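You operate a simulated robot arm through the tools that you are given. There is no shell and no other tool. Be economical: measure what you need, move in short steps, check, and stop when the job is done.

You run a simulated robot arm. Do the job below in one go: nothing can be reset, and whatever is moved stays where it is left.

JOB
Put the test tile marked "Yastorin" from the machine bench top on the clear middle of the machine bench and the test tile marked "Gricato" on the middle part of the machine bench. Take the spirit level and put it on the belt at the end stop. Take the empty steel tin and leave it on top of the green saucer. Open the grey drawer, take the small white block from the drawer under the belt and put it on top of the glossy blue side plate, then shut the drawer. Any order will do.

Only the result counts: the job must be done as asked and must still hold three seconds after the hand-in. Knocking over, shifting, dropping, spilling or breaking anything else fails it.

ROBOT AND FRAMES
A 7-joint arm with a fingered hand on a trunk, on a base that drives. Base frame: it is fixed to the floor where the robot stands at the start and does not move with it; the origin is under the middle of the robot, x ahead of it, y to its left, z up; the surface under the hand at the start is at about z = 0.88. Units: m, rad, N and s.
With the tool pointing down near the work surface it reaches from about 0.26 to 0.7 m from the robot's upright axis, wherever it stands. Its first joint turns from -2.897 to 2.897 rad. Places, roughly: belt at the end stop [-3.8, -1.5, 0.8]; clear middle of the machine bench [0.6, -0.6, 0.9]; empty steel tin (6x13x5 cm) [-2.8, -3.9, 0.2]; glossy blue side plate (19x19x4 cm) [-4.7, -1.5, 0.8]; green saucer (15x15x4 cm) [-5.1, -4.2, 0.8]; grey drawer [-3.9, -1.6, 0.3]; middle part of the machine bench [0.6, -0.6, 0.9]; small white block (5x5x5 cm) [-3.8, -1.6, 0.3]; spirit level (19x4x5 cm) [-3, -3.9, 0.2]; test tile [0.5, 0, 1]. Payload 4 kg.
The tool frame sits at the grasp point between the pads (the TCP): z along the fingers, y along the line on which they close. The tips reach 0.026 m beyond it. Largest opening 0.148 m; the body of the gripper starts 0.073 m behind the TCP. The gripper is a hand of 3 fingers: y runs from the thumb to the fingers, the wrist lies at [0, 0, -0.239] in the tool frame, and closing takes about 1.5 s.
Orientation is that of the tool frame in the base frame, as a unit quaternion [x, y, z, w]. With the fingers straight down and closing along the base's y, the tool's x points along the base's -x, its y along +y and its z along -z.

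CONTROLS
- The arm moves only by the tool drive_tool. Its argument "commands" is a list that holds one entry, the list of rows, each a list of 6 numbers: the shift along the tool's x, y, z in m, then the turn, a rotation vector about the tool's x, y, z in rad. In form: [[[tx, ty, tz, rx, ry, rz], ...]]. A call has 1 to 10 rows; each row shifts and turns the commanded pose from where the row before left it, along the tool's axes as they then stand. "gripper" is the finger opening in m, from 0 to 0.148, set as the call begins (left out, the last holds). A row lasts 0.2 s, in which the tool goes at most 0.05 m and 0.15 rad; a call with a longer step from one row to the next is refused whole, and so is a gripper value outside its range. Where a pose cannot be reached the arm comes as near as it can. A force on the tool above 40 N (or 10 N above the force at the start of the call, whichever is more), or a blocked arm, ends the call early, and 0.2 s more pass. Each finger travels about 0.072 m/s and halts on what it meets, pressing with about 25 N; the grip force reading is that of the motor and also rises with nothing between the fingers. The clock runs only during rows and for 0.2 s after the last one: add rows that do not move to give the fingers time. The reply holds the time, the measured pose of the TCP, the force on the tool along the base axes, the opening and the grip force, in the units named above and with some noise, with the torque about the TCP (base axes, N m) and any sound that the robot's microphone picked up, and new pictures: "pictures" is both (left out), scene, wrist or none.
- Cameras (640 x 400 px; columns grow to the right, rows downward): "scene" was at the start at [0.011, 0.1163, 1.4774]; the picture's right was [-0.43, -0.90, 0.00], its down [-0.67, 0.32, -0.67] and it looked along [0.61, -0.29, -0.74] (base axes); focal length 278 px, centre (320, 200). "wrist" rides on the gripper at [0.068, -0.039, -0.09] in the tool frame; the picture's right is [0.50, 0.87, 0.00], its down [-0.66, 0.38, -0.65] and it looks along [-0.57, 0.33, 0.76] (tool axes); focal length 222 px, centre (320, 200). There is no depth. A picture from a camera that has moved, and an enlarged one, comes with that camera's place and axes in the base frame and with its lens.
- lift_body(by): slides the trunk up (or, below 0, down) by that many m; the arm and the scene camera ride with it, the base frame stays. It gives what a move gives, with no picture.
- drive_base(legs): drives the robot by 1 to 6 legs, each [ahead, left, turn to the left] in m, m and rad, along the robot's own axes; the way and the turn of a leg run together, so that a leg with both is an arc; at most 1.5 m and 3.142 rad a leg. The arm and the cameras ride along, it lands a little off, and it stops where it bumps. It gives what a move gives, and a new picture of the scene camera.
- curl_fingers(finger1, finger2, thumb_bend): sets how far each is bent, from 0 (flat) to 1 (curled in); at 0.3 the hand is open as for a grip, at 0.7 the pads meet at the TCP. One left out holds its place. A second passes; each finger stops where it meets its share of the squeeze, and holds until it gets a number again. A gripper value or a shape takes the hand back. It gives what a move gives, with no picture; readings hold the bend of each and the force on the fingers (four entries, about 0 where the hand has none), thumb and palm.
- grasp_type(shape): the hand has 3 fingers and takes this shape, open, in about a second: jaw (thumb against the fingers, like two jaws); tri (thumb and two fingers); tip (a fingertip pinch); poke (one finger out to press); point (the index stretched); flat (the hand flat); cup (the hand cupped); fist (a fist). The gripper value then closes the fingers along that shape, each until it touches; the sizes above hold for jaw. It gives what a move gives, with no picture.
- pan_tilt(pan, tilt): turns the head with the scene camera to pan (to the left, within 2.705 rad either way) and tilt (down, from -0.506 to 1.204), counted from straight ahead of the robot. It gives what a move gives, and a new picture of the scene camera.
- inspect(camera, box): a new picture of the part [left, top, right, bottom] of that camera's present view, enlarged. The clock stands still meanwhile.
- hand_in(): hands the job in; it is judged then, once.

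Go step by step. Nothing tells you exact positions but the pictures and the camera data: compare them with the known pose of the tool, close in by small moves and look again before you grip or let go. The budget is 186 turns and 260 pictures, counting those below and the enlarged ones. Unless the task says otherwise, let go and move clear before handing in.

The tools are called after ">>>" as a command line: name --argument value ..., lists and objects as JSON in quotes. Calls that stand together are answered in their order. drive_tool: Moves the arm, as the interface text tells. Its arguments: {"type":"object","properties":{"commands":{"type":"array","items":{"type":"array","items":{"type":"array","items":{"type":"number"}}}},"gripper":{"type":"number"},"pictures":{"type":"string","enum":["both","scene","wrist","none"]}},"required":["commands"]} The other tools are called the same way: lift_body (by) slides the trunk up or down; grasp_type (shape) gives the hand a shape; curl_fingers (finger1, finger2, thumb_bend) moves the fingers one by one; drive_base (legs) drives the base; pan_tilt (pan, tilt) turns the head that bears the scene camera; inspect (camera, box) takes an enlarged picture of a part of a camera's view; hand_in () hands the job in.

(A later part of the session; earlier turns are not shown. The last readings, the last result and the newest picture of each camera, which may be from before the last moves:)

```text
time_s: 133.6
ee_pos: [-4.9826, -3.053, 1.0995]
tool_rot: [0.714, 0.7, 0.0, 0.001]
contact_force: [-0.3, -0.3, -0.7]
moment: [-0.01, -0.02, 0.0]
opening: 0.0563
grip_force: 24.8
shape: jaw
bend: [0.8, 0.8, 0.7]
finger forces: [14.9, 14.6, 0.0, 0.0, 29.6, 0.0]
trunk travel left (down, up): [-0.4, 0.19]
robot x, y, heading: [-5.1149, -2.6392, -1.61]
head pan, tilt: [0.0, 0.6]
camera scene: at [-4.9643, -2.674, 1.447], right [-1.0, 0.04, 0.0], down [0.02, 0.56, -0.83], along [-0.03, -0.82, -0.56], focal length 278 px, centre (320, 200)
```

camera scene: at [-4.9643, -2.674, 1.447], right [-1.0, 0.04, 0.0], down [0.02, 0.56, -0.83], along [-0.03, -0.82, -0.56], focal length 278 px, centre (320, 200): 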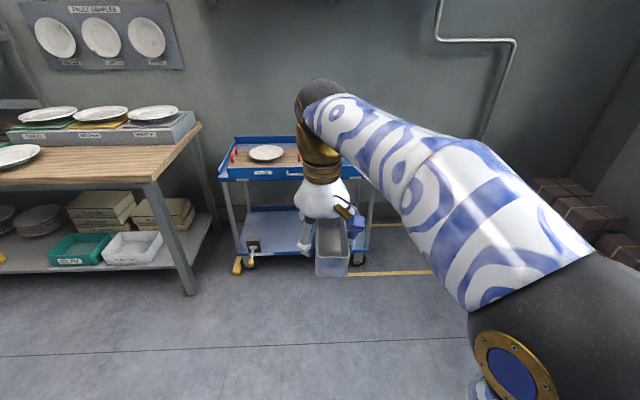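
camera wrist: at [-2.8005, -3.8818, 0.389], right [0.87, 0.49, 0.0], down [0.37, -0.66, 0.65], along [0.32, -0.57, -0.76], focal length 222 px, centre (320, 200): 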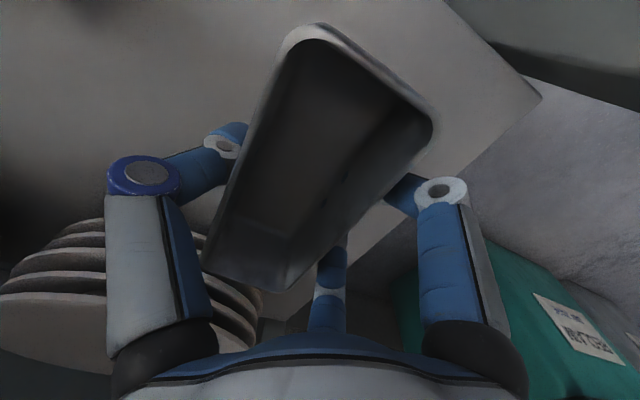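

The trolley stands ahead; the saucer is hidden behind the arm. I shift right to see it.

>>> drive_base --legs '[[0, -0.5, 0.03]]'

>>> inspect --camera "scene" --box '[60, 100, 300, 250]'

```text
time_s: 136.5
ee_pos: [-5.4739, -3.0349, 1.099]
tool_rot: [0.701, 0.713, 0.0, -0.001]
contact_force: [0.4, -0.9, -1.7]
moment: [0.03, -0.01, 0.01]
opening: 0.0562
grip_force: 25.6
shape: jaw
bend: [0.8, 0.8, 0.7]
finger forces: [14.9, 14.6, 0.0, 0.0, 29.6, 0.0]
trunk travel left (down, up): [-0.4, 0.19]
robot x, y, heading: [-5.6182, -2.627, -1.572]
head pan, tilt: [0.0, 0.6]
camera scene: at [-5.4682, -2.6572, 1.447], right [-1.0, 0.01, 0.0], down [0.0, 0.56, -0.83], along [0.0, -0.82, -0.56], focal length 278 px, centre (320, 200)
```

scene: 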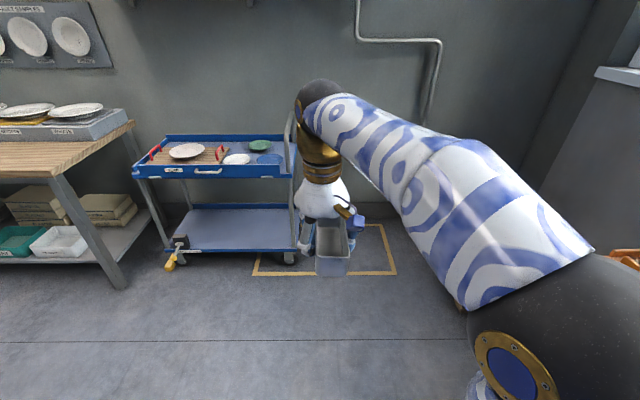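

```text
2.67 times, centred on (180, 175) of scene
camera zoom: at [-5.4682, -2.6572, 1.447], right [-1.0, 0.01, 0.0], down [0.0, 0.56, -0.83], along [0.0, -0.82, -0.56], focal length 742 px, centre (693, 267)
```

zoom: 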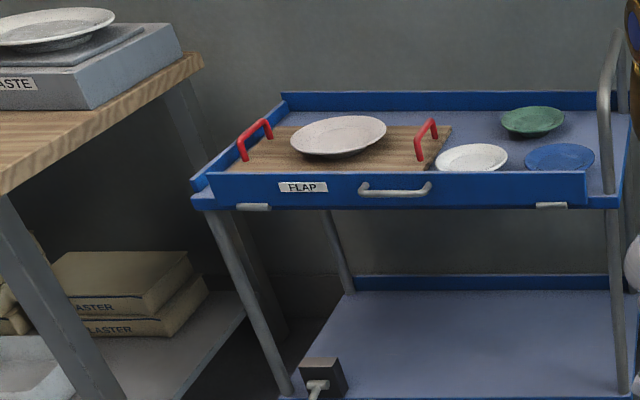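

The green saucer sits at the back of the trolley at about (−5.12, −4.17), next to a tall handle on the right. I position the robot straight in front of it.

>>> drive_base --legs '[[0, 0.47, 0], [0.7, 0, 0]]'

>>> pan_tilt --pan -0.1 --tilt 0.9

>>> inspect --camera "wrist" --box '[0, 0, 640, 400]'

```text
time_s: 142.8
ee_pos: [-4.9967, -3.7306, 1.0992]
tool_rot: [0.698, 0.716, 0.0, 0.0]
contact_force: [-0.2, 0.9, -1.2]
moment: [0.01, -0.02, 0.02]
opening: 0.0564
grip_force: 25.2
shape: jaw
bend: [0.8, 0.8, 0.7]
finger forces: [14.9, 14.8, 0.0, 0.1, 29.7, 0.0]
trunk travel left (down, up): [-0.4, 0.19]
robot x, y, heading: [-5.141, -3.3238, -1.57]
head pan, tilt: [0.0, 0.6]
camera scene: at [-4.9937, -3.353, 1.447], right [-1.0, -0.01, 0.0], down [0.0, 0.57, -0.82], along [0.0, -0.82, -0.57], focal length 278 px, centre (320, 200)
```

scene: 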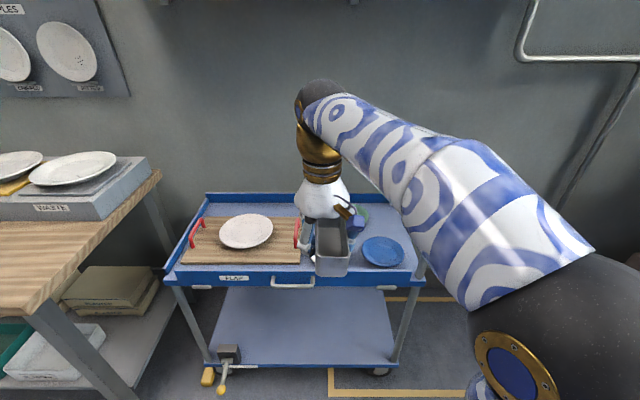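

```text
time_s: 143.6
ee_pos: [-4.9939, -3.7302, 1.0977]
tool_rot: [0.698, 0.716, 0.0, 0.0]
contact_force: [0.7, -0.2, -1.1]
moment: [-0.02, -0.03, 0.01]
opening: 0.0564
grip_force: 24.8
shape: jaw
bend: [0.8, 0.8, 0.7]
finger forces: [14.9, 14.6, 0.1, 0.1, 29.7, 0.1]
trunk travel left (down, up): [-0.4, 0.19]
robot x, y, heading: [-5.1458, -3.3225, -1.562]
head pan, tilt: [-0.099, 0.901]
camera scene: at [-5.0012, -3.3398, 1.4222], right [-1.0, 0.09, 0.0], down [0.07, 0.78, -0.62], along [-0.06, -0.62, -0.78], focal length 278 px, centre (320, 200)
```

scene: 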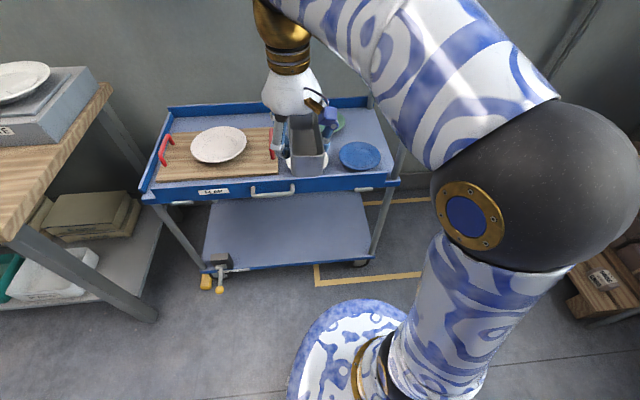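

```text
1.00 times, centred on (320, 200) of wrist (not enlarged: the box is as wide or as high as the picture)
camera zoom: at [-5.0362, -3.6648, 1.1893], right [0.85, 0.52, 0.0], down [0.4, -0.64, 0.65], along [0.34, -0.56, -0.76], focal length 222 px, centre (320, 200)
```

zoom: 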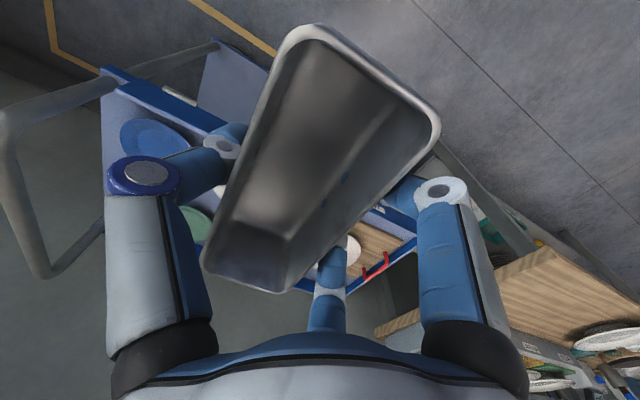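

Tray rim level is about z 0.80. I inch the base forward 0.1 m and extend the arm over the saucer.

>>> drive_base --legs '[[0.1, 0, 0]]'

>>> drive_tool --commands '[[[-0.0396, -0.0148, 0.0148, 0, 0, 0], [-0.0396, -0.0148, 0.0148, 0, 0, 0], [-0.0396, -0.0148, 0.0148, 0, 0, 0], [-0.0396, -0.0148, 0.0148, 0, 0, 0], [-0.0396, -0.0148, 0.0148, 0, 0, 0], [-0.0396, -0.0148, 0.0148, 0, 0, 0], [-0.0396, -0.0148, 0.0148, 0, 0, 0], [0, 0, 0, 0, 0, 0]]]' --pictures "both"

```text
time_s: 144.7
ee_pos: [-4.9944, -3.8328, 1.0997]
tool_rot: [0.697, 0.717, 0.0, 0.0]
contact_force: [0.3, -0.1, -1.0]
moment: [-0.01, 0.01, 0.02]
opening: 0.0562
grip_force: 25.6
shape: jaw
bend: [0.8, 0.8, 0.7]
finger forces: [14.9, 14.8, 0.1, 0.1, 29.7, 0.0]
trunk travel left (down, up): [-0.4, 0.19]
robot x, y, heading: [-5.1449, -3.43, -1.564]
head pan, tilt: [-0.099, 0.901]
camera scene: at [-5.0006, -3.442, 1.4222], right [-1.0, 0.09, 0.0], down [0.07, 0.78, -0.62], along [-0.06, -0.62, -0.78], focal length 278 px, centre (320, 200)
```

scene: 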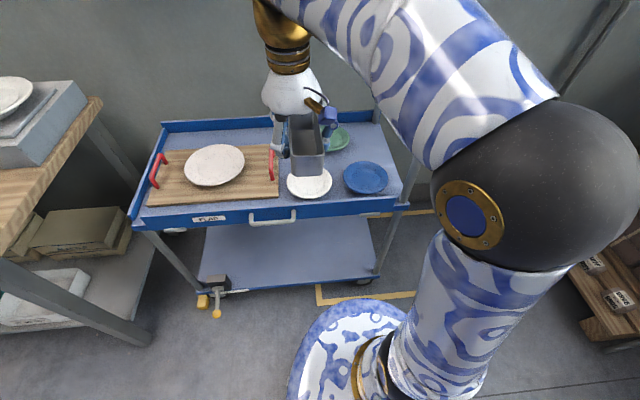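

```text
time_s: 146.5
ee_pos: [-5.0984, -4.0911, 0.9963]
tool_rot: [0.697, 0.717, 0.001, 0.0]
contact_force: [0.5, -0.1, -1.6]
moment: [0.01, -0.03, -0.05]
opening: 0.056
grip_force: 24.6
shape: jaw
bend: [0.8, 0.8, 0.7]
finger forces: [14.9, 14.6, 0.0, 0.0, 29.7, 0.0]
out of reach, approached as far as the arm can: row 7
trunk travel left (down, up): [-0.4, 0.19]
robot x, y, heading: [-5.1458, -3.429, -1.562]
head pan, tilt: [-0.099, 0.901]
camera scene: at [-5.0008, -3.4417, 1.4222], right [-1.0, 0.09, 0.0], down [0.07, 0.78, -0.62], along [-0.06, -0.62, -0.78], focal length 278 px, centre (320, 200)
camera wrist: at [-5.1401, -4.0259, 1.086], right [0.85, 0.52, 0.0], down [0.4, -0.65, 0.65], along [0.34, -0.56, -0.76], focal length 222 px, centre (320, 200)
```

scene: 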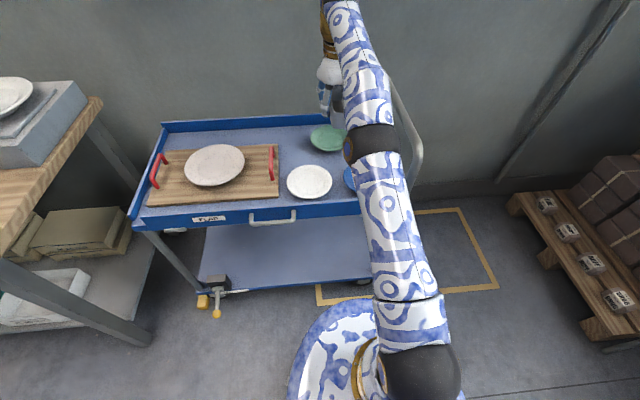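
wrist: 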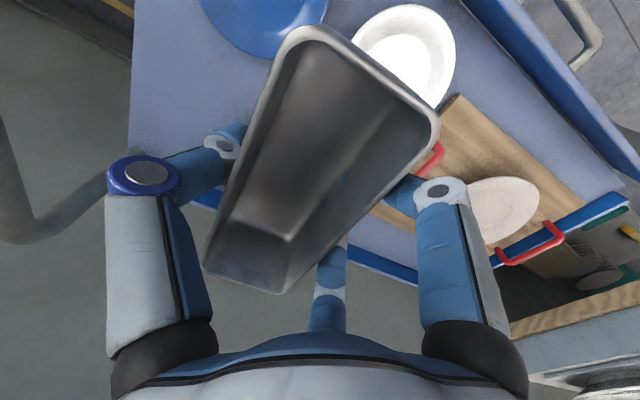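

Arm limit is about 0.66 m, and the saucer is at about (−5.11, −4.185). I drive forward 7 cm more; there is still room before the trolley.

>>> drive_base --legs '[[0.07, 0, 0]]'

>>> inspect --camera "scene" --box '[260, 60, 420, 200]'

```text
time_s: 147.5
ee_pos: [-5.0981, -4.1634, 0.9949]
tool_rot: [0.698, 0.716, 0.0, 0.0]
contact_force: [0.6, 0.2, -1.5]
moment: [0.0, 0.02, -0.02]
opening: 0.0559
grip_force: 24.9
shape: jaw
bend: [0.8, 0.8, 0.7]
finger forces: [14.9, 14.6, 0.1, 0.0, 29.6, 0.0]
trunk travel left (down, up): [-0.4, 0.19]
robot x, y, heading: [-5.1419, -3.4972, -1.568]
head pan, tilt: [-0.099, 0.901]
camera scene: at [-5.0003, -3.5135, 1.4222], right [-1.0, 0.09, 0.0], down [0.07, 0.78, -0.62], along [-0.06, -0.62, -0.78], focal length 278 px, centre (320, 200)
```

scene: 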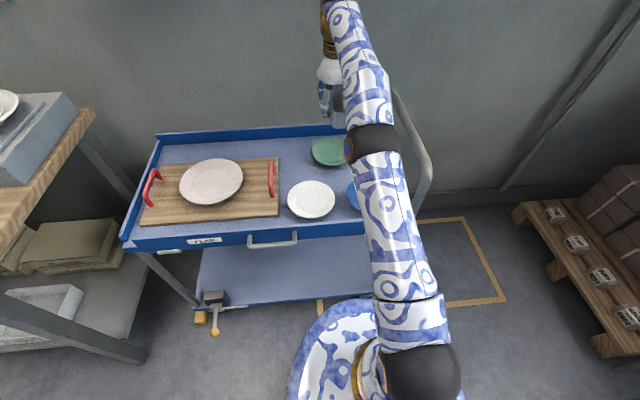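

```text
2.86 times, centred on (340, 130) of scene
camera zoom: at [-5.0003, -3.5135, 1.4222], right [-1.0, 0.09, 0.0], down [0.07, 0.78, -0.62], along [-0.06, -0.62, -0.78], focal length 795 px, centre (263, 400)
```

zoom: 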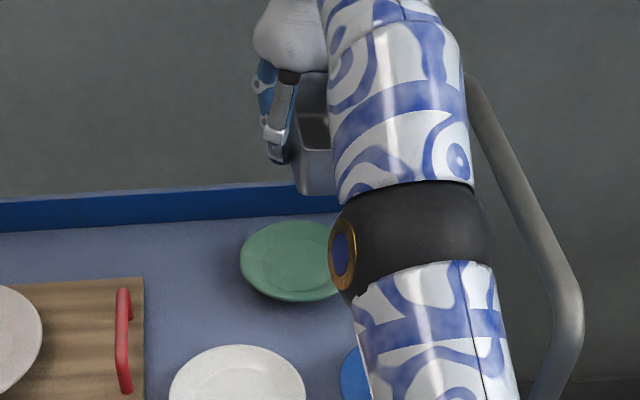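

>>> drive_tool --commands '[[[0, 0, 0.03, 0, 0, 0], [-0.017, 0, 0.02, 0, 0, 0], [-0.02, 0, 0, 0, 0, 0], [0, 0, 0, 0, 0, 0]]]' --pictures "both"

```text
time_s: 148.5
ee_pos: [-5.1, -4.1837, 0.9393]
tool_rot: [0.698, 0.716, 0.0, 0.0]
contact_force: [1.1, 0.3, -2.2]
moment: [-0.01, -0.03, -0.02]
opening: 0.0556
grip_force: 24.8
shape: jaw
bend: [0.8, 0.8, 0.7]
finger forces: [14.8, 14.5, 0.1, 0.1, 29.6, 0.1]
out of reach, approached as far as the arm can: row 3
trunk travel left (down, up): [-0.4, 0.19]
robot x, y, heading: [-5.143, -3.4951, -1.57]
head pan, tilt: [-0.099, 0.901]
camera scene: at [-5.0003, -3.5133, 1.4222], right [-1.0, 0.09, 0.0], down [0.07, 0.78, -0.62], along [-0.06, -0.62, -0.78], focal length 278 px, centre (320, 200)
camera wrist: at [-5.1416, -4.1177, 1.0299], right [0.85, 0.52, 0.0], down [0.4, -0.65, 0.65], along [0.34, -0.56, -0.76], focal length 222 px, centre (320, 200)
```

scene: 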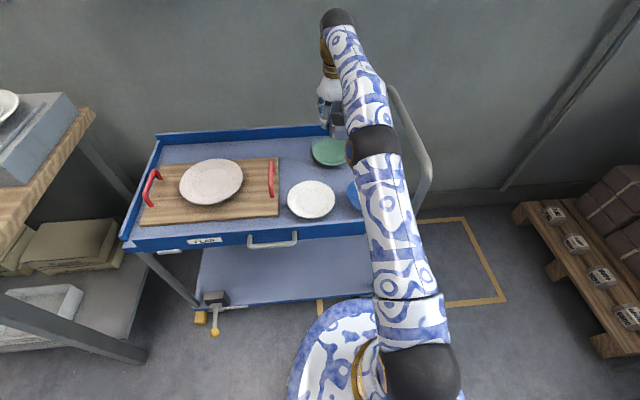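
wrist: 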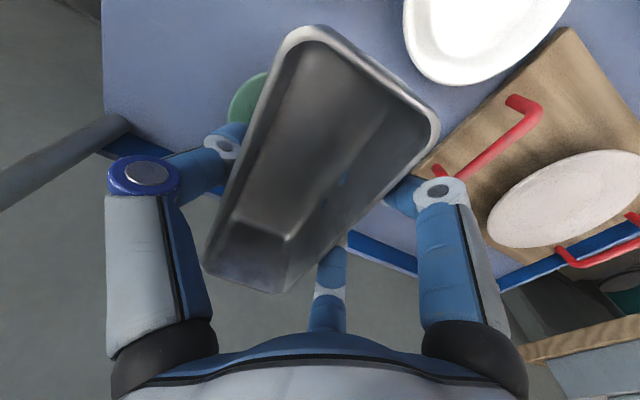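

I need a more exact saucer position, so I swing the hand aside to the left and zoom in unobstructed.

>>> drive_tool --commands '[[[0.01, 0.02, -0.03, 0, 0, 0], [0.02, 0.04, -0.02, 0, 0, 0], [0.02, 0.045, 0, 0, 0, 0], [0.02, 0.045, 0, 0, 0, 0], [0.02, 0.045, 0, 0, 0, 0], [0.01, 0.045, 0, 0, 0, 0], [0, 0, 0, 0, 0, 0]]]' --pictures "none"

>>> pan_tilt --pan -0.15 --tilt 0.7

>>> inspect --camera "wrist" --box '[0, 0, 640, 400]'

```text
time_s: 150.1
ee_pos: [-4.8611, -4.0789, 0.993]
tool_rot: [0.698, 0.716, 0.0, 0.0]
contact_force: [0.2, -0.2, -1.8]
moment: [0.02, 0.02, 0.0]
opening: 0.0559
grip_force: 25.0
shape: jaw
bend: [0.8, 0.8, 0.7]
finger forces: [15.0, 14.6, 0.0, 0.1, 29.7, 0.0]
trunk travel left (down, up): [-0.4, 0.19]
robot x, y, heading: [-5.1421, -3.4981, -1.565]
head pan, tilt: [-0.099, 0.901]
```

```text
time_s: 150.9
ee_pos: [-4.8609, -4.0788, 0.9931]
tool_rot: [0.698, 0.716, 0.001, 0.001]
contact_force: [0.0, 1.0, -1.0]
moment: [0.0, 0.0, -0.01]
opening: 0.0557
grip_force: 25.1
shape: jaw
bend: [0.8, 0.8, 0.7]
finger forces: [15.0, 14.6, 0.0, 0.0, 29.7, 0.1]
trunk travel left (down, up): [-0.4, 0.19]
robot x, y, heading: [-5.1404, -3.496, -1.564]
head pan, tilt: [-0.15, 0.7]
camera scene: at [-5.0053, -3.5222, 1.4383], right [-0.99, 0.14, 0.0], down [0.09, 0.64, -0.76], along [-0.11, -0.76, -0.64], focal length 278 px, centre (320, 200)
```

scene: 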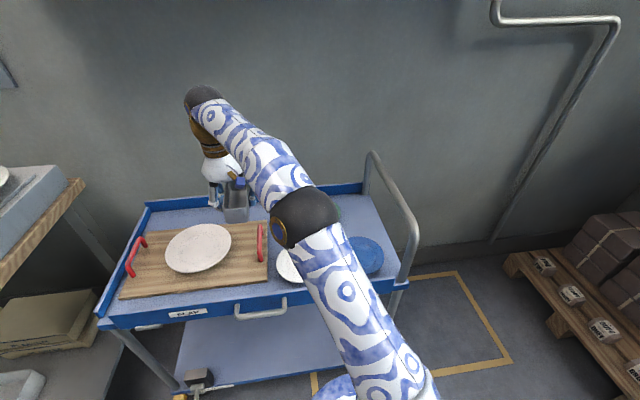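

```text
1.00 times, centred on (320, 200) of wrist (not enlarged: the box is as wide or as high as the picture)
camera zoom: at [-4.903, -4.0131, 1.0827], right [0.85, 0.52, 0.0], down [0.4, -0.65, 0.65], along [0.34, -0.56, -0.76], focal length 222 px, centre (320, 200)
```

zoom: 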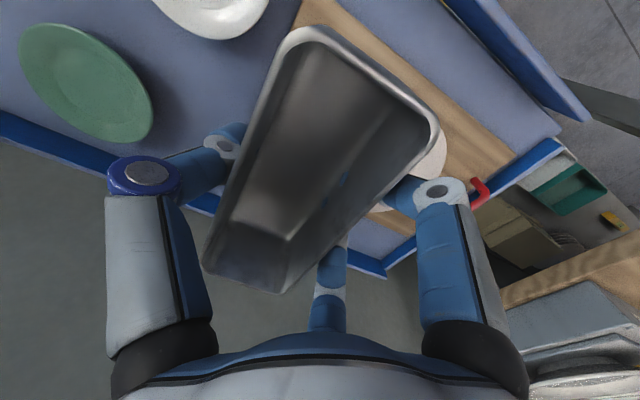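

Combining views, the saucer's rim is at z ≈ 0.775 with its centre at (−5.112, −4.237). I drive 5.5 cm closer and bring the tin over it.

>>> drive_base --legs '[[0.055, 0, 0]]'

>>> drive_tool --commands '[[[-0.008, -0.0394, 0, 0, 0, 0], [-0.017, -0.0394, 0, 0, 0, 0], [-0.017, -0.0394, 0, 0, 0, 0], [-0.017, -0.0394, 0.015, 0, 0, 0], [-0.017, -0.0394, 0.015, 0, 0, 0], [-0.017, -0.0394, 0.02, 0, 0, 0], [0, 0, 0, 0, 0, 0]]]' --pictures "both"

```text
time_s: 151.8
ee_pos: [-4.8616, -4.1347, 0.9919]
tool_rot: [0.698, 0.716, 0.0, 0.001]
contact_force: [-0.1, -0.8, -2.7]
moment: [0.04, -0.04, 0.03]
opening: 0.0557
grip_force: 25.1
shape: jaw
bend: [0.8, 0.8, 0.7]
finger forces: [15.0, 14.6, 0.1, 0.1, 29.7, 0.1]
trunk travel left (down, up): [-0.4, 0.19]
robot x, y, heading: [-5.1435, -3.5529, -1.565]
head pan, tilt: [-0.15, 0.7]
camera scene: at [-5.005, -3.5774, 1.4383], right [-0.99, 0.14, 0.0], down [0.09, 0.64, -0.76], along [-0.11, -0.76, -0.64], focal length 278 px, centre (320, 200)
```

scene: 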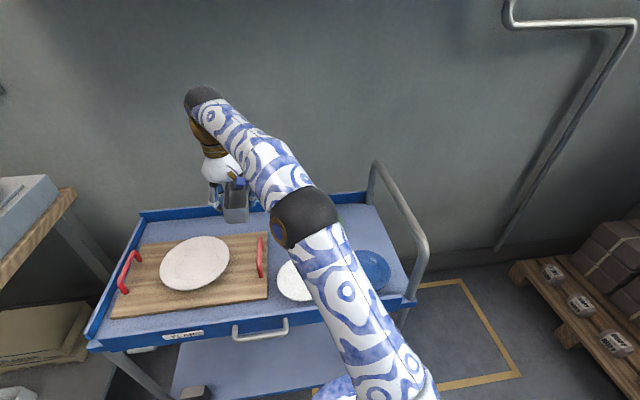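

```text
time_s: 153.4
ee_pos: [-5.0932, -4.2352, 0.9404]
tool_rot: [0.698, 0.716, -0.001, 0.0]
contact_force: [0.1, -0.7, -1.8]
moment: [-0.02, -0.07, 0.0]
opening: 0.0556
grip_force: 25.1
shape: jaw
bend: [0.8, 0.8, 0.7]
finger forces: [15.1, 14.6, 0.0, 0.0, 29.6, 0.0]
trunk travel left (down, up): [-0.4, 0.19]
robot x, y, heading: [-5.1458, -3.555, -1.565]
head pan, tilt: [-0.15, 0.7]
camera scene: at [-5.0053, -3.5774, 1.4384], right [-0.99, 0.14, 0.0], down [0.09, 0.64, -0.76], along [-0.11, -0.76, -0.64], focal length 278 px, centre (320, 200)
camera wrist: at [-5.1352, -4.1682, 1.0307], right [0.85, 0.52, 0.0], down [0.4, -0.65, 0.65], along [0.34, -0.56, -0.76], focal length 222 px, centre (320, 200)
```

scene: 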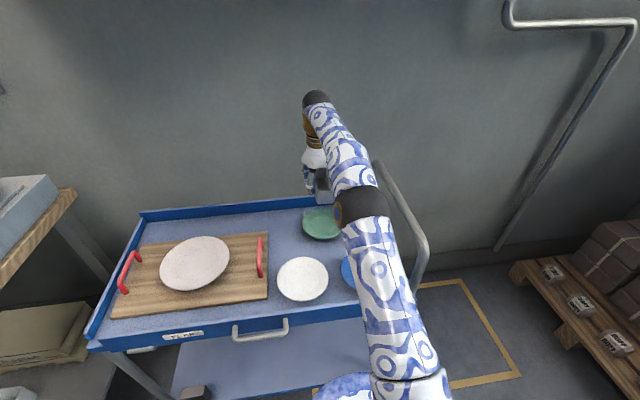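
wrist: 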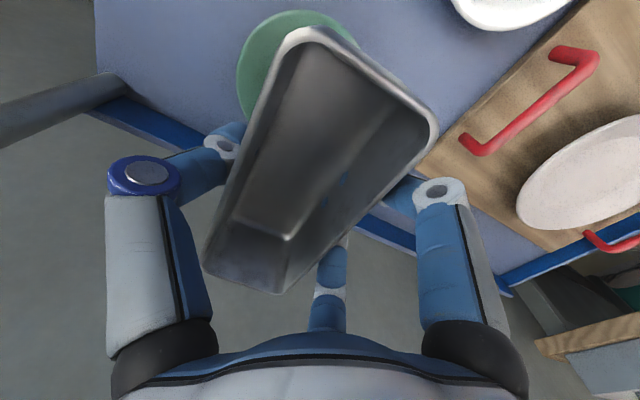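

The projection matches. I lower the tin in stages and watch the contact force.

>>> drive_tool --commands '[[[0, 0, 0.03, 0, 0, 0], [0, 0, 0.03, 0, 0, 0], [0, 0, 0.02, 0, 0, 0], [0, 0, 0, 0, 0, 0]]]' --pictures "both"

```text
time_s: 154.4
ee_pos: [-5.0943, -4.2329, 0.8619]
tool_rot: [0.698, 0.716, -0.001, 0.0]
contact_force: [0.3, -0.1, -2.1]
moment: [-0.02, 0.01, -0.03]
opening: 0.0557
grip_force: 24.6
shape: jaw
bend: [0.8, 0.8, 0.7]
finger forces: [15.0, 14.8, 0.0, 0.0, 29.7, 0.1]
trunk travel left (down, up): [-0.4, 0.19]
robot x, y, heading: [-5.1422, -3.5508, -1.566]
head pan, tilt: [-0.15, 0.7]
camera scene: at [-5.0051, -3.5773, 1.4384], right [-0.99, 0.14, 0.0], down [0.09, 0.64, -0.76], along [-0.11, -0.76, -0.64], focal length 278 px, centre (320, 200)
camera wrist: at [-5.136, -4.1677, 0.9516], right [0.85, 0.52, 0.0], down [0.4, -0.65, 0.65], along [0.34, -0.56, -0.76], focal length 222 px, centre (320, 200)
```

scene: 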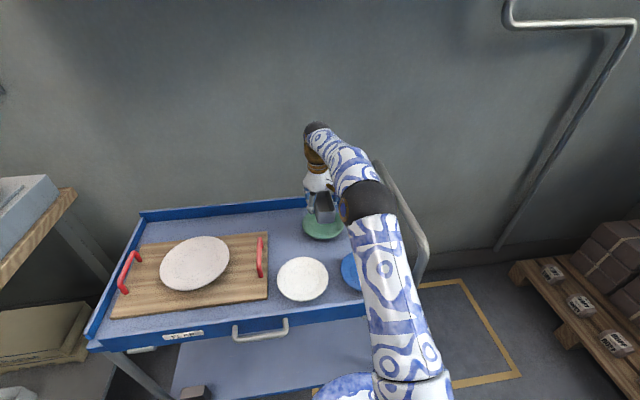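
wrist: 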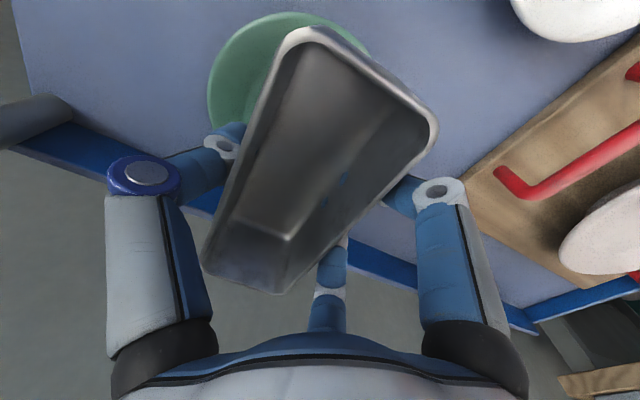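

>>> drive_tool --commands '[[[-0.005, 0.001, 0.02, 0, 0, 0], [0, 0, 0.01, 0, 0, 0], [0, 0, 0, 0, 0, 0]]]' --pictures "none"

>>> inspect --camera "scene" --box '[280, 180, 380, 260]'

```text
time_s: 155.2
ee_pos: [-5.095, -4.2383, 0.8334]
tool_rot: [0.698, 0.716, 0.001, -0.001]
contact_force: [-0.2, -1.2, -2.0]
moment: [-0.01, -0.01, -0.01]
opening: 0.0559
grip_force: 24.5
shape: jaw
bend: [0.8, 0.8, 0.7]
finger forces: [15.0, 14.7, 0.1, 0.1, 29.6, 0.0]
trunk travel left (down, up): [-0.4, 0.19]
robot x, y, heading: [-5.142, -3.5522, -1.566]
head pan, tilt: [-0.15, 0.7]
```

```text
5.00 times, centred on (330, 220) of scene
camera zoom: at [-5.0051, -3.5773, 1.4384], right [-0.99, 0.14, 0.0], down [0.09, 0.64, -0.76], along [-0.11, -0.76, -0.64], focal length 1391 px, centre (270, 100)
```

zoom: 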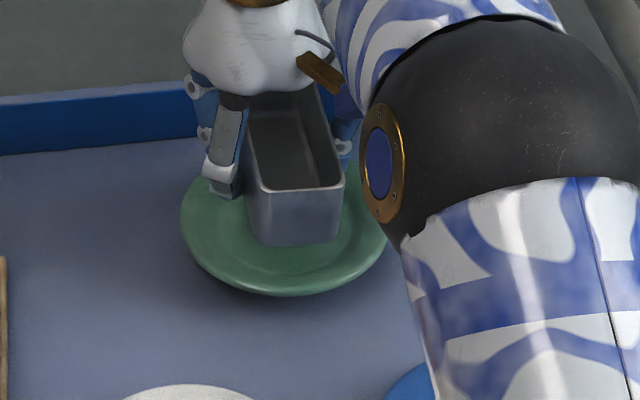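

>>> drive_tool --commands '[[[0, 0, 0.004, 0, 0, 0], [0, 0, 0.004, 0, 0, 0], [0, 0, 0.004, 0, 0, 0], [0, 0, 0, 0, 0, 0]]]' --pictures "none"

>>> inspect --camera "scene" --box '[280, 180, 380, 260]'

```text
time_s: 156.2
ee_pos: [-5.0951, -4.238, 0.8204]
tool_rot: [0.698, 0.717, 0.0, -0.001]
contact_force: [0.4, -0.1, -2.1]
moment: [0.01, -0.03, -0.02]
opening: 0.0555
grip_force: 24.7
shape: jaw
bend: [0.8, 0.8, 0.7]
finger forces: [15.0, 14.7, 0.0, 0.1, 29.7, 0.0]
trunk travel left (down, up): [-0.4, 0.19]
robot x, y, heading: [-5.1403, -3.5542, -1.565]
head pan, tilt: [-0.15, 0.7]
```

```text
5.00 times, centred on (330, 220) of scene
camera zoom: at [-5.0051, -3.5773, 1.4384], right [-0.99, 0.14, 0.0], down [0.09, 0.64, -0.76], along [-0.11, -0.76, -0.64], focal length 1391 px, centre (270, 100)
```

zoom: 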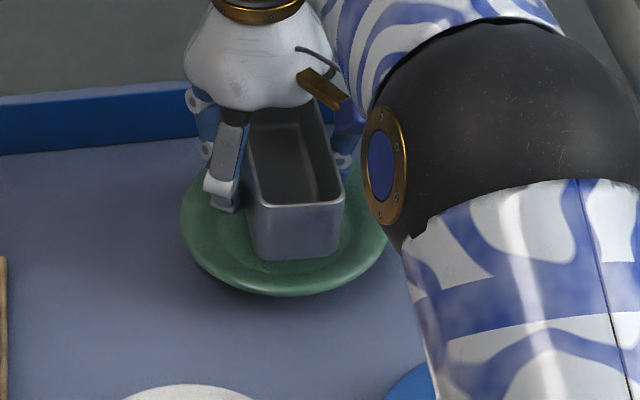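

The saucer seems about 1.5 cm further back than the tin's centre. I nudge the tin back and compare.

>>> drive_tool --commands '[[[-0.008, 0, 0, 0, 0, 0], [-0.007, 0, 0, 0, 0, 0], [0, 0, 0.004, 0, 0, 0], [0, 0, 0.004, 0, 0, 0], [0, 0, 0, 0, 0, 0]]]' --pictures "wrist"

>>> inspect --camera "scene" --box '[280, 180, 380, 260]'

```text
time_s: 157.4
ee_pos: [-5.0929, -4.2533, 0.8125]
tool_rot: [0.698, 0.717, 0.0, 0.0]
contact_force: [0.4, -0.3, -1.4]
moment: [-0.04, 0.01, -0.02]
opening: 0.0555
grip_force: 26.0
shape: jaw
bend: [0.8, 0.8, 0.7]
finger forces: [15.0, 14.7, 0.0, 0.0, 29.7, 0.0]
trunk travel left (down, up): [-0.4, 0.19]
robot x, y, heading: [-5.1449, -3.5535, -1.563]
head pan, tilt: [-0.15, 0.7]
camera wrist: at [-5.1347, -4.1876, 0.9026], right [0.85, 0.52, 0.0], down [0.4, -0.65, 0.65], along [0.34, -0.56, -0.76], focal length 222 px, centre (320, 200)
```

wrist: 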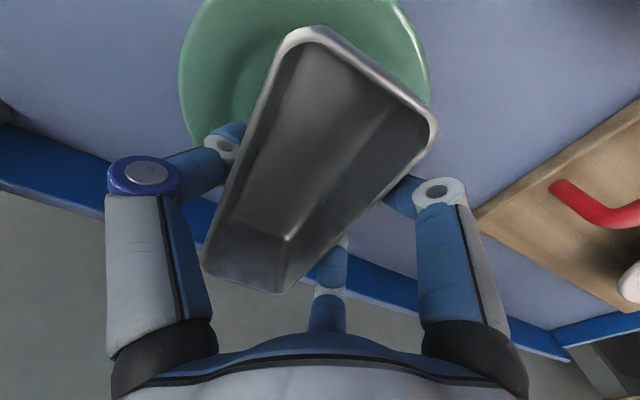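

```text
5.00 times, centred on (330, 220) of scene
camera zoom: at [-5.0051, -3.5773, 1.4384], right [-0.99, 0.14, 0.0], down [0.09, 0.64, -0.76], along [-0.11, -0.76, -0.64], focal length 1391 px, centre (270, 100)
```

zoom: 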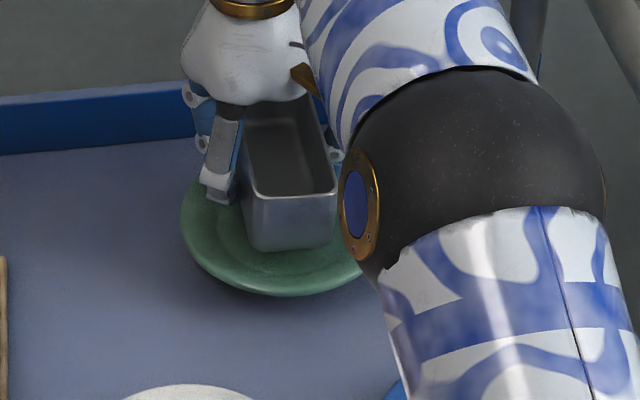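

>>> drive_tool --commands '[[[0.008, -0.006, 0, 0, 0, 0], [0, 0, 0.004, 0, 0, 0], [0, 0, 0.004, 0, 0, 0], [0, 0, 0, 0, 0, 0]]]' --pictures "wrist"

>>> inspect --camera "scene" --box '[280, 180, 380, 260]'

```text
time_s: 158.4
ee_pos: [-5.0976, -4.2462, 0.8044]
tool_rot: [0.698, 0.716, -0.001, 0.0]
contact_force: [-0.4, -0.3, -0.8]
moment: [-0.02, -0.08, 0.01]
opening: 0.0557
grip_force: 25.4
shape: jaw
bend: [0.8, 0.8, 0.7]
finger forces: [15.0, 14.8, 0.0, 0.0, 29.7, 0.0]
trunk travel left (down, up): [-0.4, 0.19]
robot x, y, heading: [-5.1458, -3.554, -1.569]
head pan, tilt: [-0.15, 0.7]
camera wrist: at [-5.141, -4.1799, 0.8945], right [0.85, 0.52, 0.0], down [0.4, -0.65, 0.65], along [0.34, -0.56, -0.76], focal length 222 px, centre (320, 200)
```

wrist: 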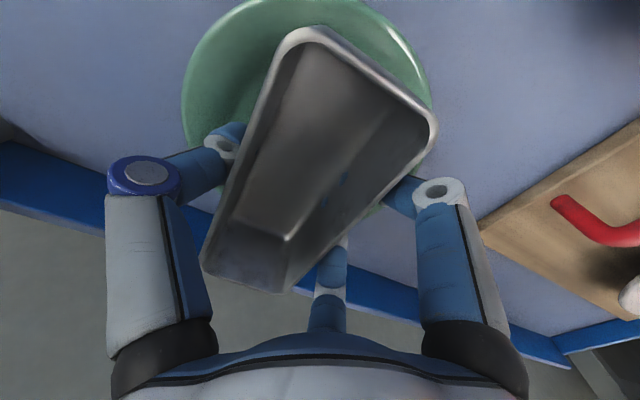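

```text
5.00 times, centred on (330, 220) of scene
camera zoom: at [-5.0051, -3.5773, 1.4384], right [-0.99, 0.14, 0.0], down [0.09, 0.64, -0.76], along [-0.11, -0.76, -0.64], focal length 1391 px, centre (270, 100)
```

zoom: 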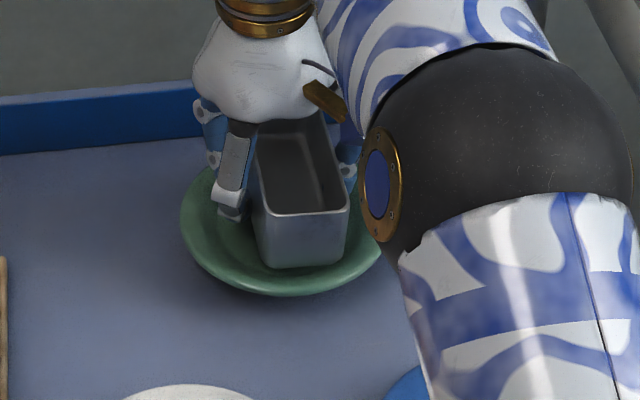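

>>> drive_tool --commands '[[[-0.004, 0.004, 0, 0, 0, 0], [0, 0, 0.003, 0, 0, 0], [0, 0, 0.003, 0, 0, 0], [0, 0, 0.003, 0, 0, 0], [0, 0, 0, 0, 0, 0]]]' --pictures "wrist"

>>> inspect --camera "scene" --box '[280, 180, 380, 260]'

```text
time_s: 159.6
ee_pos: [-5.0951, -4.25, 0.7974]
tool_rot: [0.698, 0.716, -0.002, 0.002]
contact_force: [0.1, -3.7, 28.2]
moment: [-0.15, 1.16, 0.16]
opening: 0.0554
grip_force: 24.9
shape: jaw
bend: [0.8, 0.8, 0.7]
finger forces: [16.5, 17.1, 0.1, 0.0, 33.4, 0.0]
trunk travel left (down, up): [-0.4, 0.19]
robot x, y, heading: [-5.1417, -3.5529, -1.568]
head pan, tilt: [-0.15, 0.7]
camera wrist: at [-5.1373, -4.1829, 0.888], right [0.85, 0.52, 0.0], down [0.4, -0.64, 0.66], along [0.34, -0.56, -0.75], focal length 222 px, centre (320, 200)
```

wrist: 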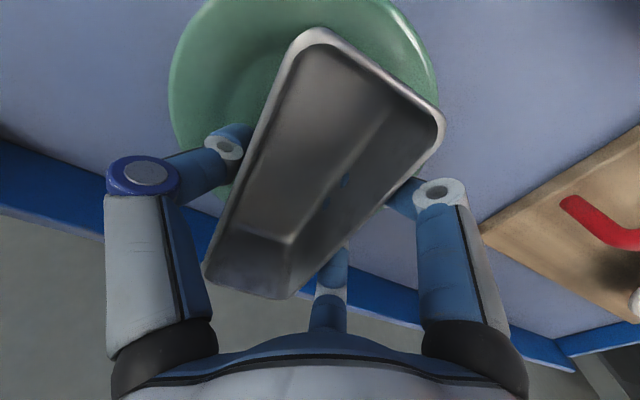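

```text
5.00 times, centred on (330, 220) of scene
camera zoom: at [-5.0052, -3.5747, 1.4387], right [-0.99, 0.14, 0.0], down [0.09, 0.64, -0.77], along [-0.11, -0.76, -0.64], focal length 1391 px, centre (270, 100)
```

zoom: 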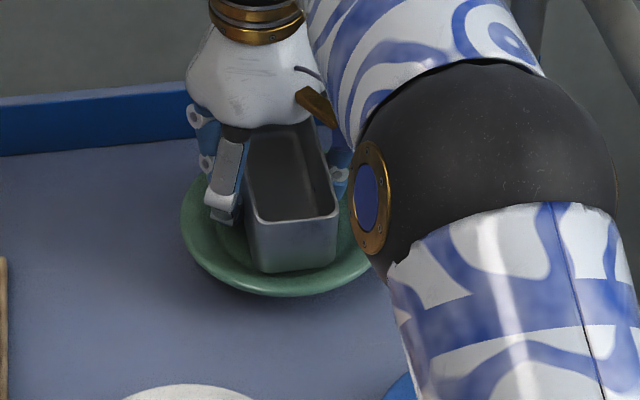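

Contact is felt on the thumb side. I relieve 2.5 mm, then open only slightly so the fingers do not push the saucer.

>>> drive_tool --commands '[[[0, 0, -0.0025, 0, 0, 0], [0, 0, 0, 0, 0, 0]]]' --pictures "none"

```text
time_s: 160.2
ee_pos: [-5.0945, -4.2486, 0.8]
tool_rot: [0.698, 0.716, 0.0, 0.0]
contact_force: [-0.8, -7.6, 21.3]
moment: [-0.22, 0.95, 0.19]
opening: 0.0557
grip_force: 25.2
shape: jaw
bend: [0.8, 0.8, 0.7]
finger forces: [15.9, 16.7, 0.0, 0.0, 33.4, 0.0]
trunk travel left (down, up): [-0.4, 0.19]
robot x, y, heading: [-5.1447, -3.5503, -1.567]
head pan, tilt: [-0.15, 0.7]
```

>>> drive_tool --commands '[[[0, 0, -0.003, 0, 0, 0], [0, 0, 0, 0, 0, 0]]]' --pictures "none"

```text
time_s: 160.8
ee_pos: [-5.096, -4.2492, 0.8004]
tool_rot: [0.698, 0.716, 0.0, -0.001]
contact_force: [-0.2, -3.3, 8.4]
moment: [-0.11, 0.39, 0.14]
opening: 0.0553
grip_force: 24.9
shape: jaw
bend: [0.8, 0.8, 0.7]
finger forces: [15.2, 15.8, 0.1, 0.0, 31.5, 0.1]
trunk travel left (down, up): [-0.4, 0.19]
robot x, y, heading: [-5.1452, -3.5526, -1.565]
head pan, tilt: [-0.15, 0.7]
```

>>> drive_tool --commands '[[[0, 0, -0.001, 0, 0, 0], [0, 0, 0, 0, 0, 0]]]' --pictures "none"

>>> inspect --camera "scene" --box '[300, 200, 360, 255]'

>>> inspect --camera "wrist" --box '[160, 90, 300, 220]'

```text
time_s: 161.4
ee_pos: [-5.0964, -4.2489, 0.8008]
tool_rot: [0.698, 0.716, 0.001, -0.001]
contact_force: [-1.0, -1.5, -0.4]
moment: [-0.04, 0.08, 0.03]
opening: 0.0553
grip_force: 24.8
shape: jaw
bend: [0.8, 0.8, 0.7]
finger forces: [14.6, 15.0, 0.0, 0.1, 29.4, 0.1]
trunk travel left (down, up): [-0.4, 0.19]
robot x, y, heading: [-5.1445, -3.5511, -1.565]
head pan, tilt: [-0.15, 0.7]
```

```text
7.27 times, centred on (330, 228) of scene
camera zoom: at [-5.0051, -3.5771, 1.4382], right [-0.99, 0.14, 0.0], down [0.09, 0.64, -0.76], along [-0.11, -0.76, -0.64], focal length 2024 px, centre (247, 0)
```

zoom: 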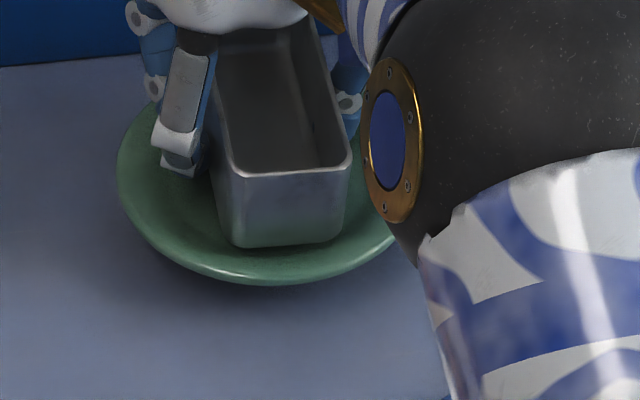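

```text
3.08 times, centred on (230, 155) of wrist
camera zoom: at [-5.1371, -4.1836, 0.8913], right [0.85, 0.52, 0.0], down [0.4, -0.65, 0.65], along [0.34, -0.56, -0.76], focal length 684 px, centre (597, 338)
```

zoom: 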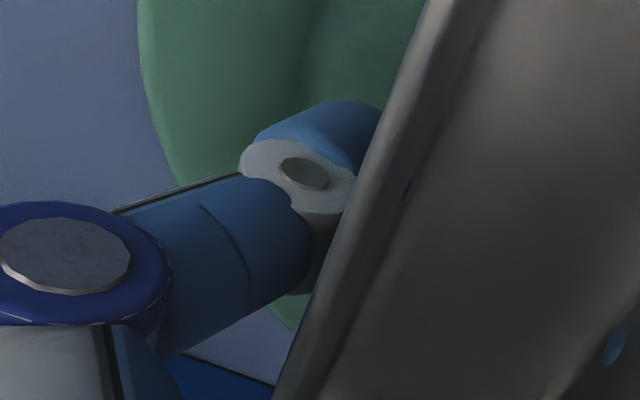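

The tin sits well inside the saucer. I open slightly and then lift away.

>>> drive_tool --commands '[[[0, 0, 0, 0, 0, 0], [0, 0, 0, 0, 0, 0], [0, 0, 0, 0, 0, 0]]]' --gripper 0.066 --pictures "wrist"

>>> inspect --camera "scene" --box '[300, 200, 360, 255]'

```text
time_s: 162.2
ee_pos: [-5.0951, -4.2501, 0.8011]
tool_rot: [0.698, 0.716, 0.001, -0.001]
contact_force: [-0.2, -0.1, -1.2]
moment: [0.01, 0.0, 0.02]
opening: 0.0562
grip_force: 25.2
shape: jaw
bend: [0.8, 0.8, 0.7]
finger forces: [15.1, 15.1, 0.1, 0.1, 30.2, 0.0]
trunk travel left (down, up): [-0.4, 0.19]
robot x, y, heading: [-5.1436, -3.5555, -1.567]
head pan, tilt: [-0.15, 0.7]
camera wrist: at [-5.1373, -4.184, 0.8917], right [0.85, 0.52, 0.0], down [0.4, -0.65, 0.65], along [0.34, -0.56, -0.76], focal length 222 px, centre (320, 200)
```

wrist: 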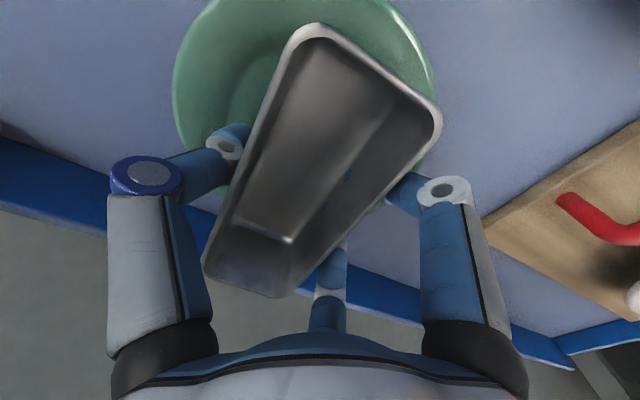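

```text
7.27 times, centred on (330, 228) of scene
camera zoom: at [-5.0051, -3.5773, 1.4383], right [-0.99, 0.14, 0.0], down [0.09, 0.64, -0.76], along [-0.11, -0.76, -0.64], focal length 2024 px, centre (247, 0)
```

zoom: 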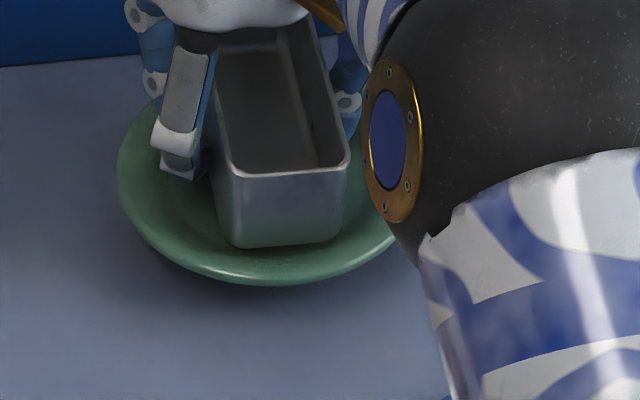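

>>> drive_tool --commands '[[[0, 0, 0, 0, 0, 0], [0, 0, 0, 0, 0, 0], [0, 0, 0, 0, 0, 0]]]' --gripper 0.07 --pictures "wrist"

```text
time_s: 163.0
ee_pos: [-5.0953, -4.2499, 0.8031]
tool_rot: [0.698, 0.716, -0.001, 0.0]
contact_force: [-0.1, -0.2, 0.0]
moment: [0.01, -0.02, -0.01]
opening: 0.0714
grip_force: 0.1
shape: jaw
bend: [0.38, 0.38, 0.7]
finger forces: [1.0, 1.1, 0.0, 0.0, 2.1, 0.0]
trunk travel left (down, up): [-0.4, 0.19]
robot x, y, heading: [-5.1446, -3.5528, -1.563]
head pan, tilt: [-0.15, 0.7]
camera wrist: at [-5.1373, -4.184, 0.892], right [0.85, 0.52, 0.0], down [0.4, -0.65, 0.65], along [0.34, -0.56, -0.76], focal length 222 px, centre (320, 200)
```

wrist: 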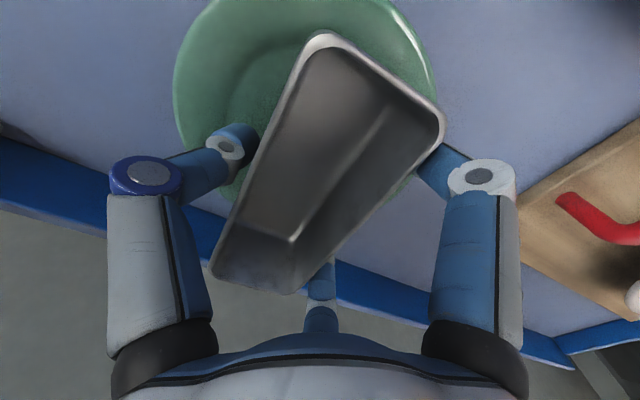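

>>> drive_tool --commands '[[[0, 0, 0, 0, 0, 0], [0, 0, 0, 0, 0, 0], [0, 0, 0, 0, 0, 0]]]' --gripper 0.085 --pictures "wrist"

>>> inspect --camera "scene" --box '[300, 200, 360, 255]'

```text
time_s: 163.8
ee_pos: [-5.0954, -4.2485, 0.8014]
tool_rot: [0.698, 0.716, 0.0, 0.001]
contact_force: [-0.8, 0.0, 1.7]
moment: [-0.02, -0.05, -0.03]
opening: 0.0833
grip_force: 0.0
shape: jaw
bend: [0.33, 0.34, 0.7]
finger forces: [0.1, 2.0, 0.0, 0.0, 0.0, 0.0]
trunk travel left (down, up): [-0.4, 0.19]
robot x, y, heading: [-5.1407, -3.5537, -1.566]
head pan, tilt: [-0.15, 0.7]
camera wrist: at [-5.1373, -4.1838, 0.8921], right [0.85, 0.52, 0.0], down [0.4, -0.64, 0.65], along [0.34, -0.56, -0.76], focal length 222 px, centre (320, 200)
```

wrist: 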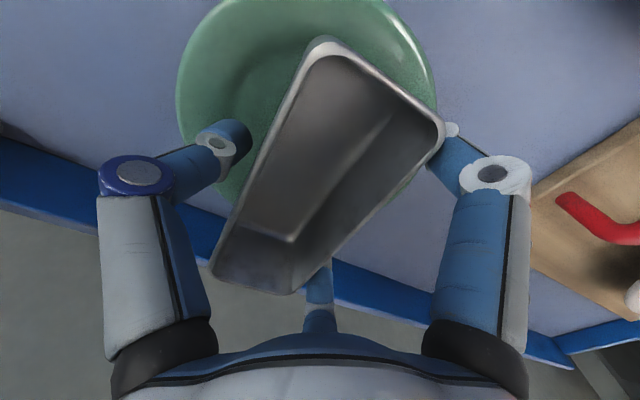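

```text
7.27 times, centred on (330, 228) of scene
camera zoom: at [-5.0052, -3.5768, 1.4384], right [-0.99, 0.14, 0.0], down [0.09, 0.64, -0.77], along [-0.11, -0.76, -0.64], focal length 2024 px, centre (247, 0)
```

zoom: 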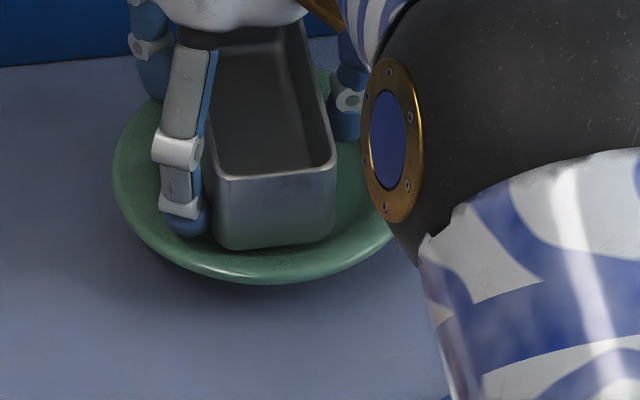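

The tin rests in the saucer. I lift the hand straight up.

>>> drive_tool --commands '[[[0, 0, -0.01, 0, 0, 0], [0, 0, -0.02, 0, 0, 0], [0, 0, -0.03, 0, 0, 0], [0, 0, -0.04, 0, 0, 0], [0, 0, 0, 0, 0, 0]]]' --pictures "wrist"

>>> inspect --camera "scene" --box '[280, 180, 380, 260]'

```text
time_s: 165.0
ee_pos: [-5.0961, -4.2494, 0.9036]
tool_rot: [0.698, 0.716, 0.0, -0.001]
contact_force: [0.3, 0.1, 0.2]
moment: [0.0, 0.03, 0.03]
opening: 0.0845
grip_force: 0.0
shape: jaw
bend: [0.33, 0.33, 0.7]
finger forces: [0.0, 0.0, 0.1, 0.0, 0.0, 0.0]
trunk travel left (down, up): [-0.4, 0.19]
robot x, y, heading: [-5.1418, -3.5492, -1.559]
head pan, tilt: [-0.15, 0.7]
camera wrist: at [-5.1371, -4.1838, 0.994], right [0.85, 0.52, 0.0], down [0.4, -0.65, 0.65], along [0.34, -0.56, -0.76], focal length 222 px, centre (320, 200)
```

wrist: 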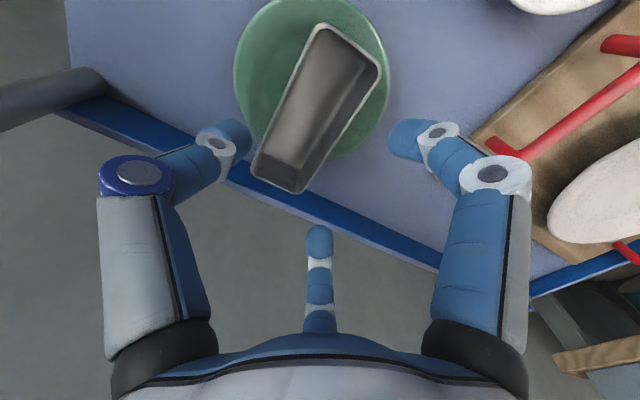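

```text
5.00 times, centred on (330, 220) of scene
camera zoom: at [-5.0051, -3.5771, 1.4384], right [-0.99, 0.14, 0.0], down [0.09, 0.64, -0.76], along [-0.11, -0.76, -0.64], focal length 1391 px, centre (270, 100)
```

zoom: 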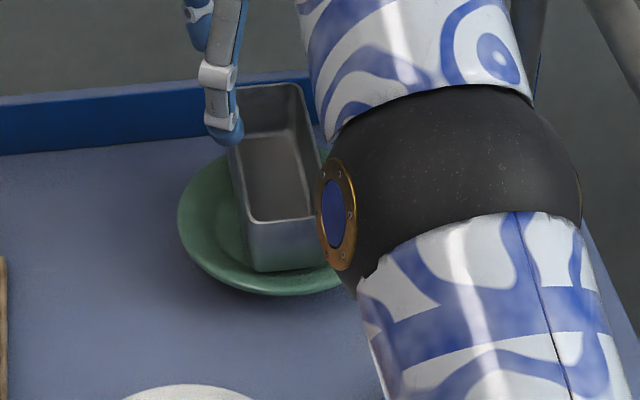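

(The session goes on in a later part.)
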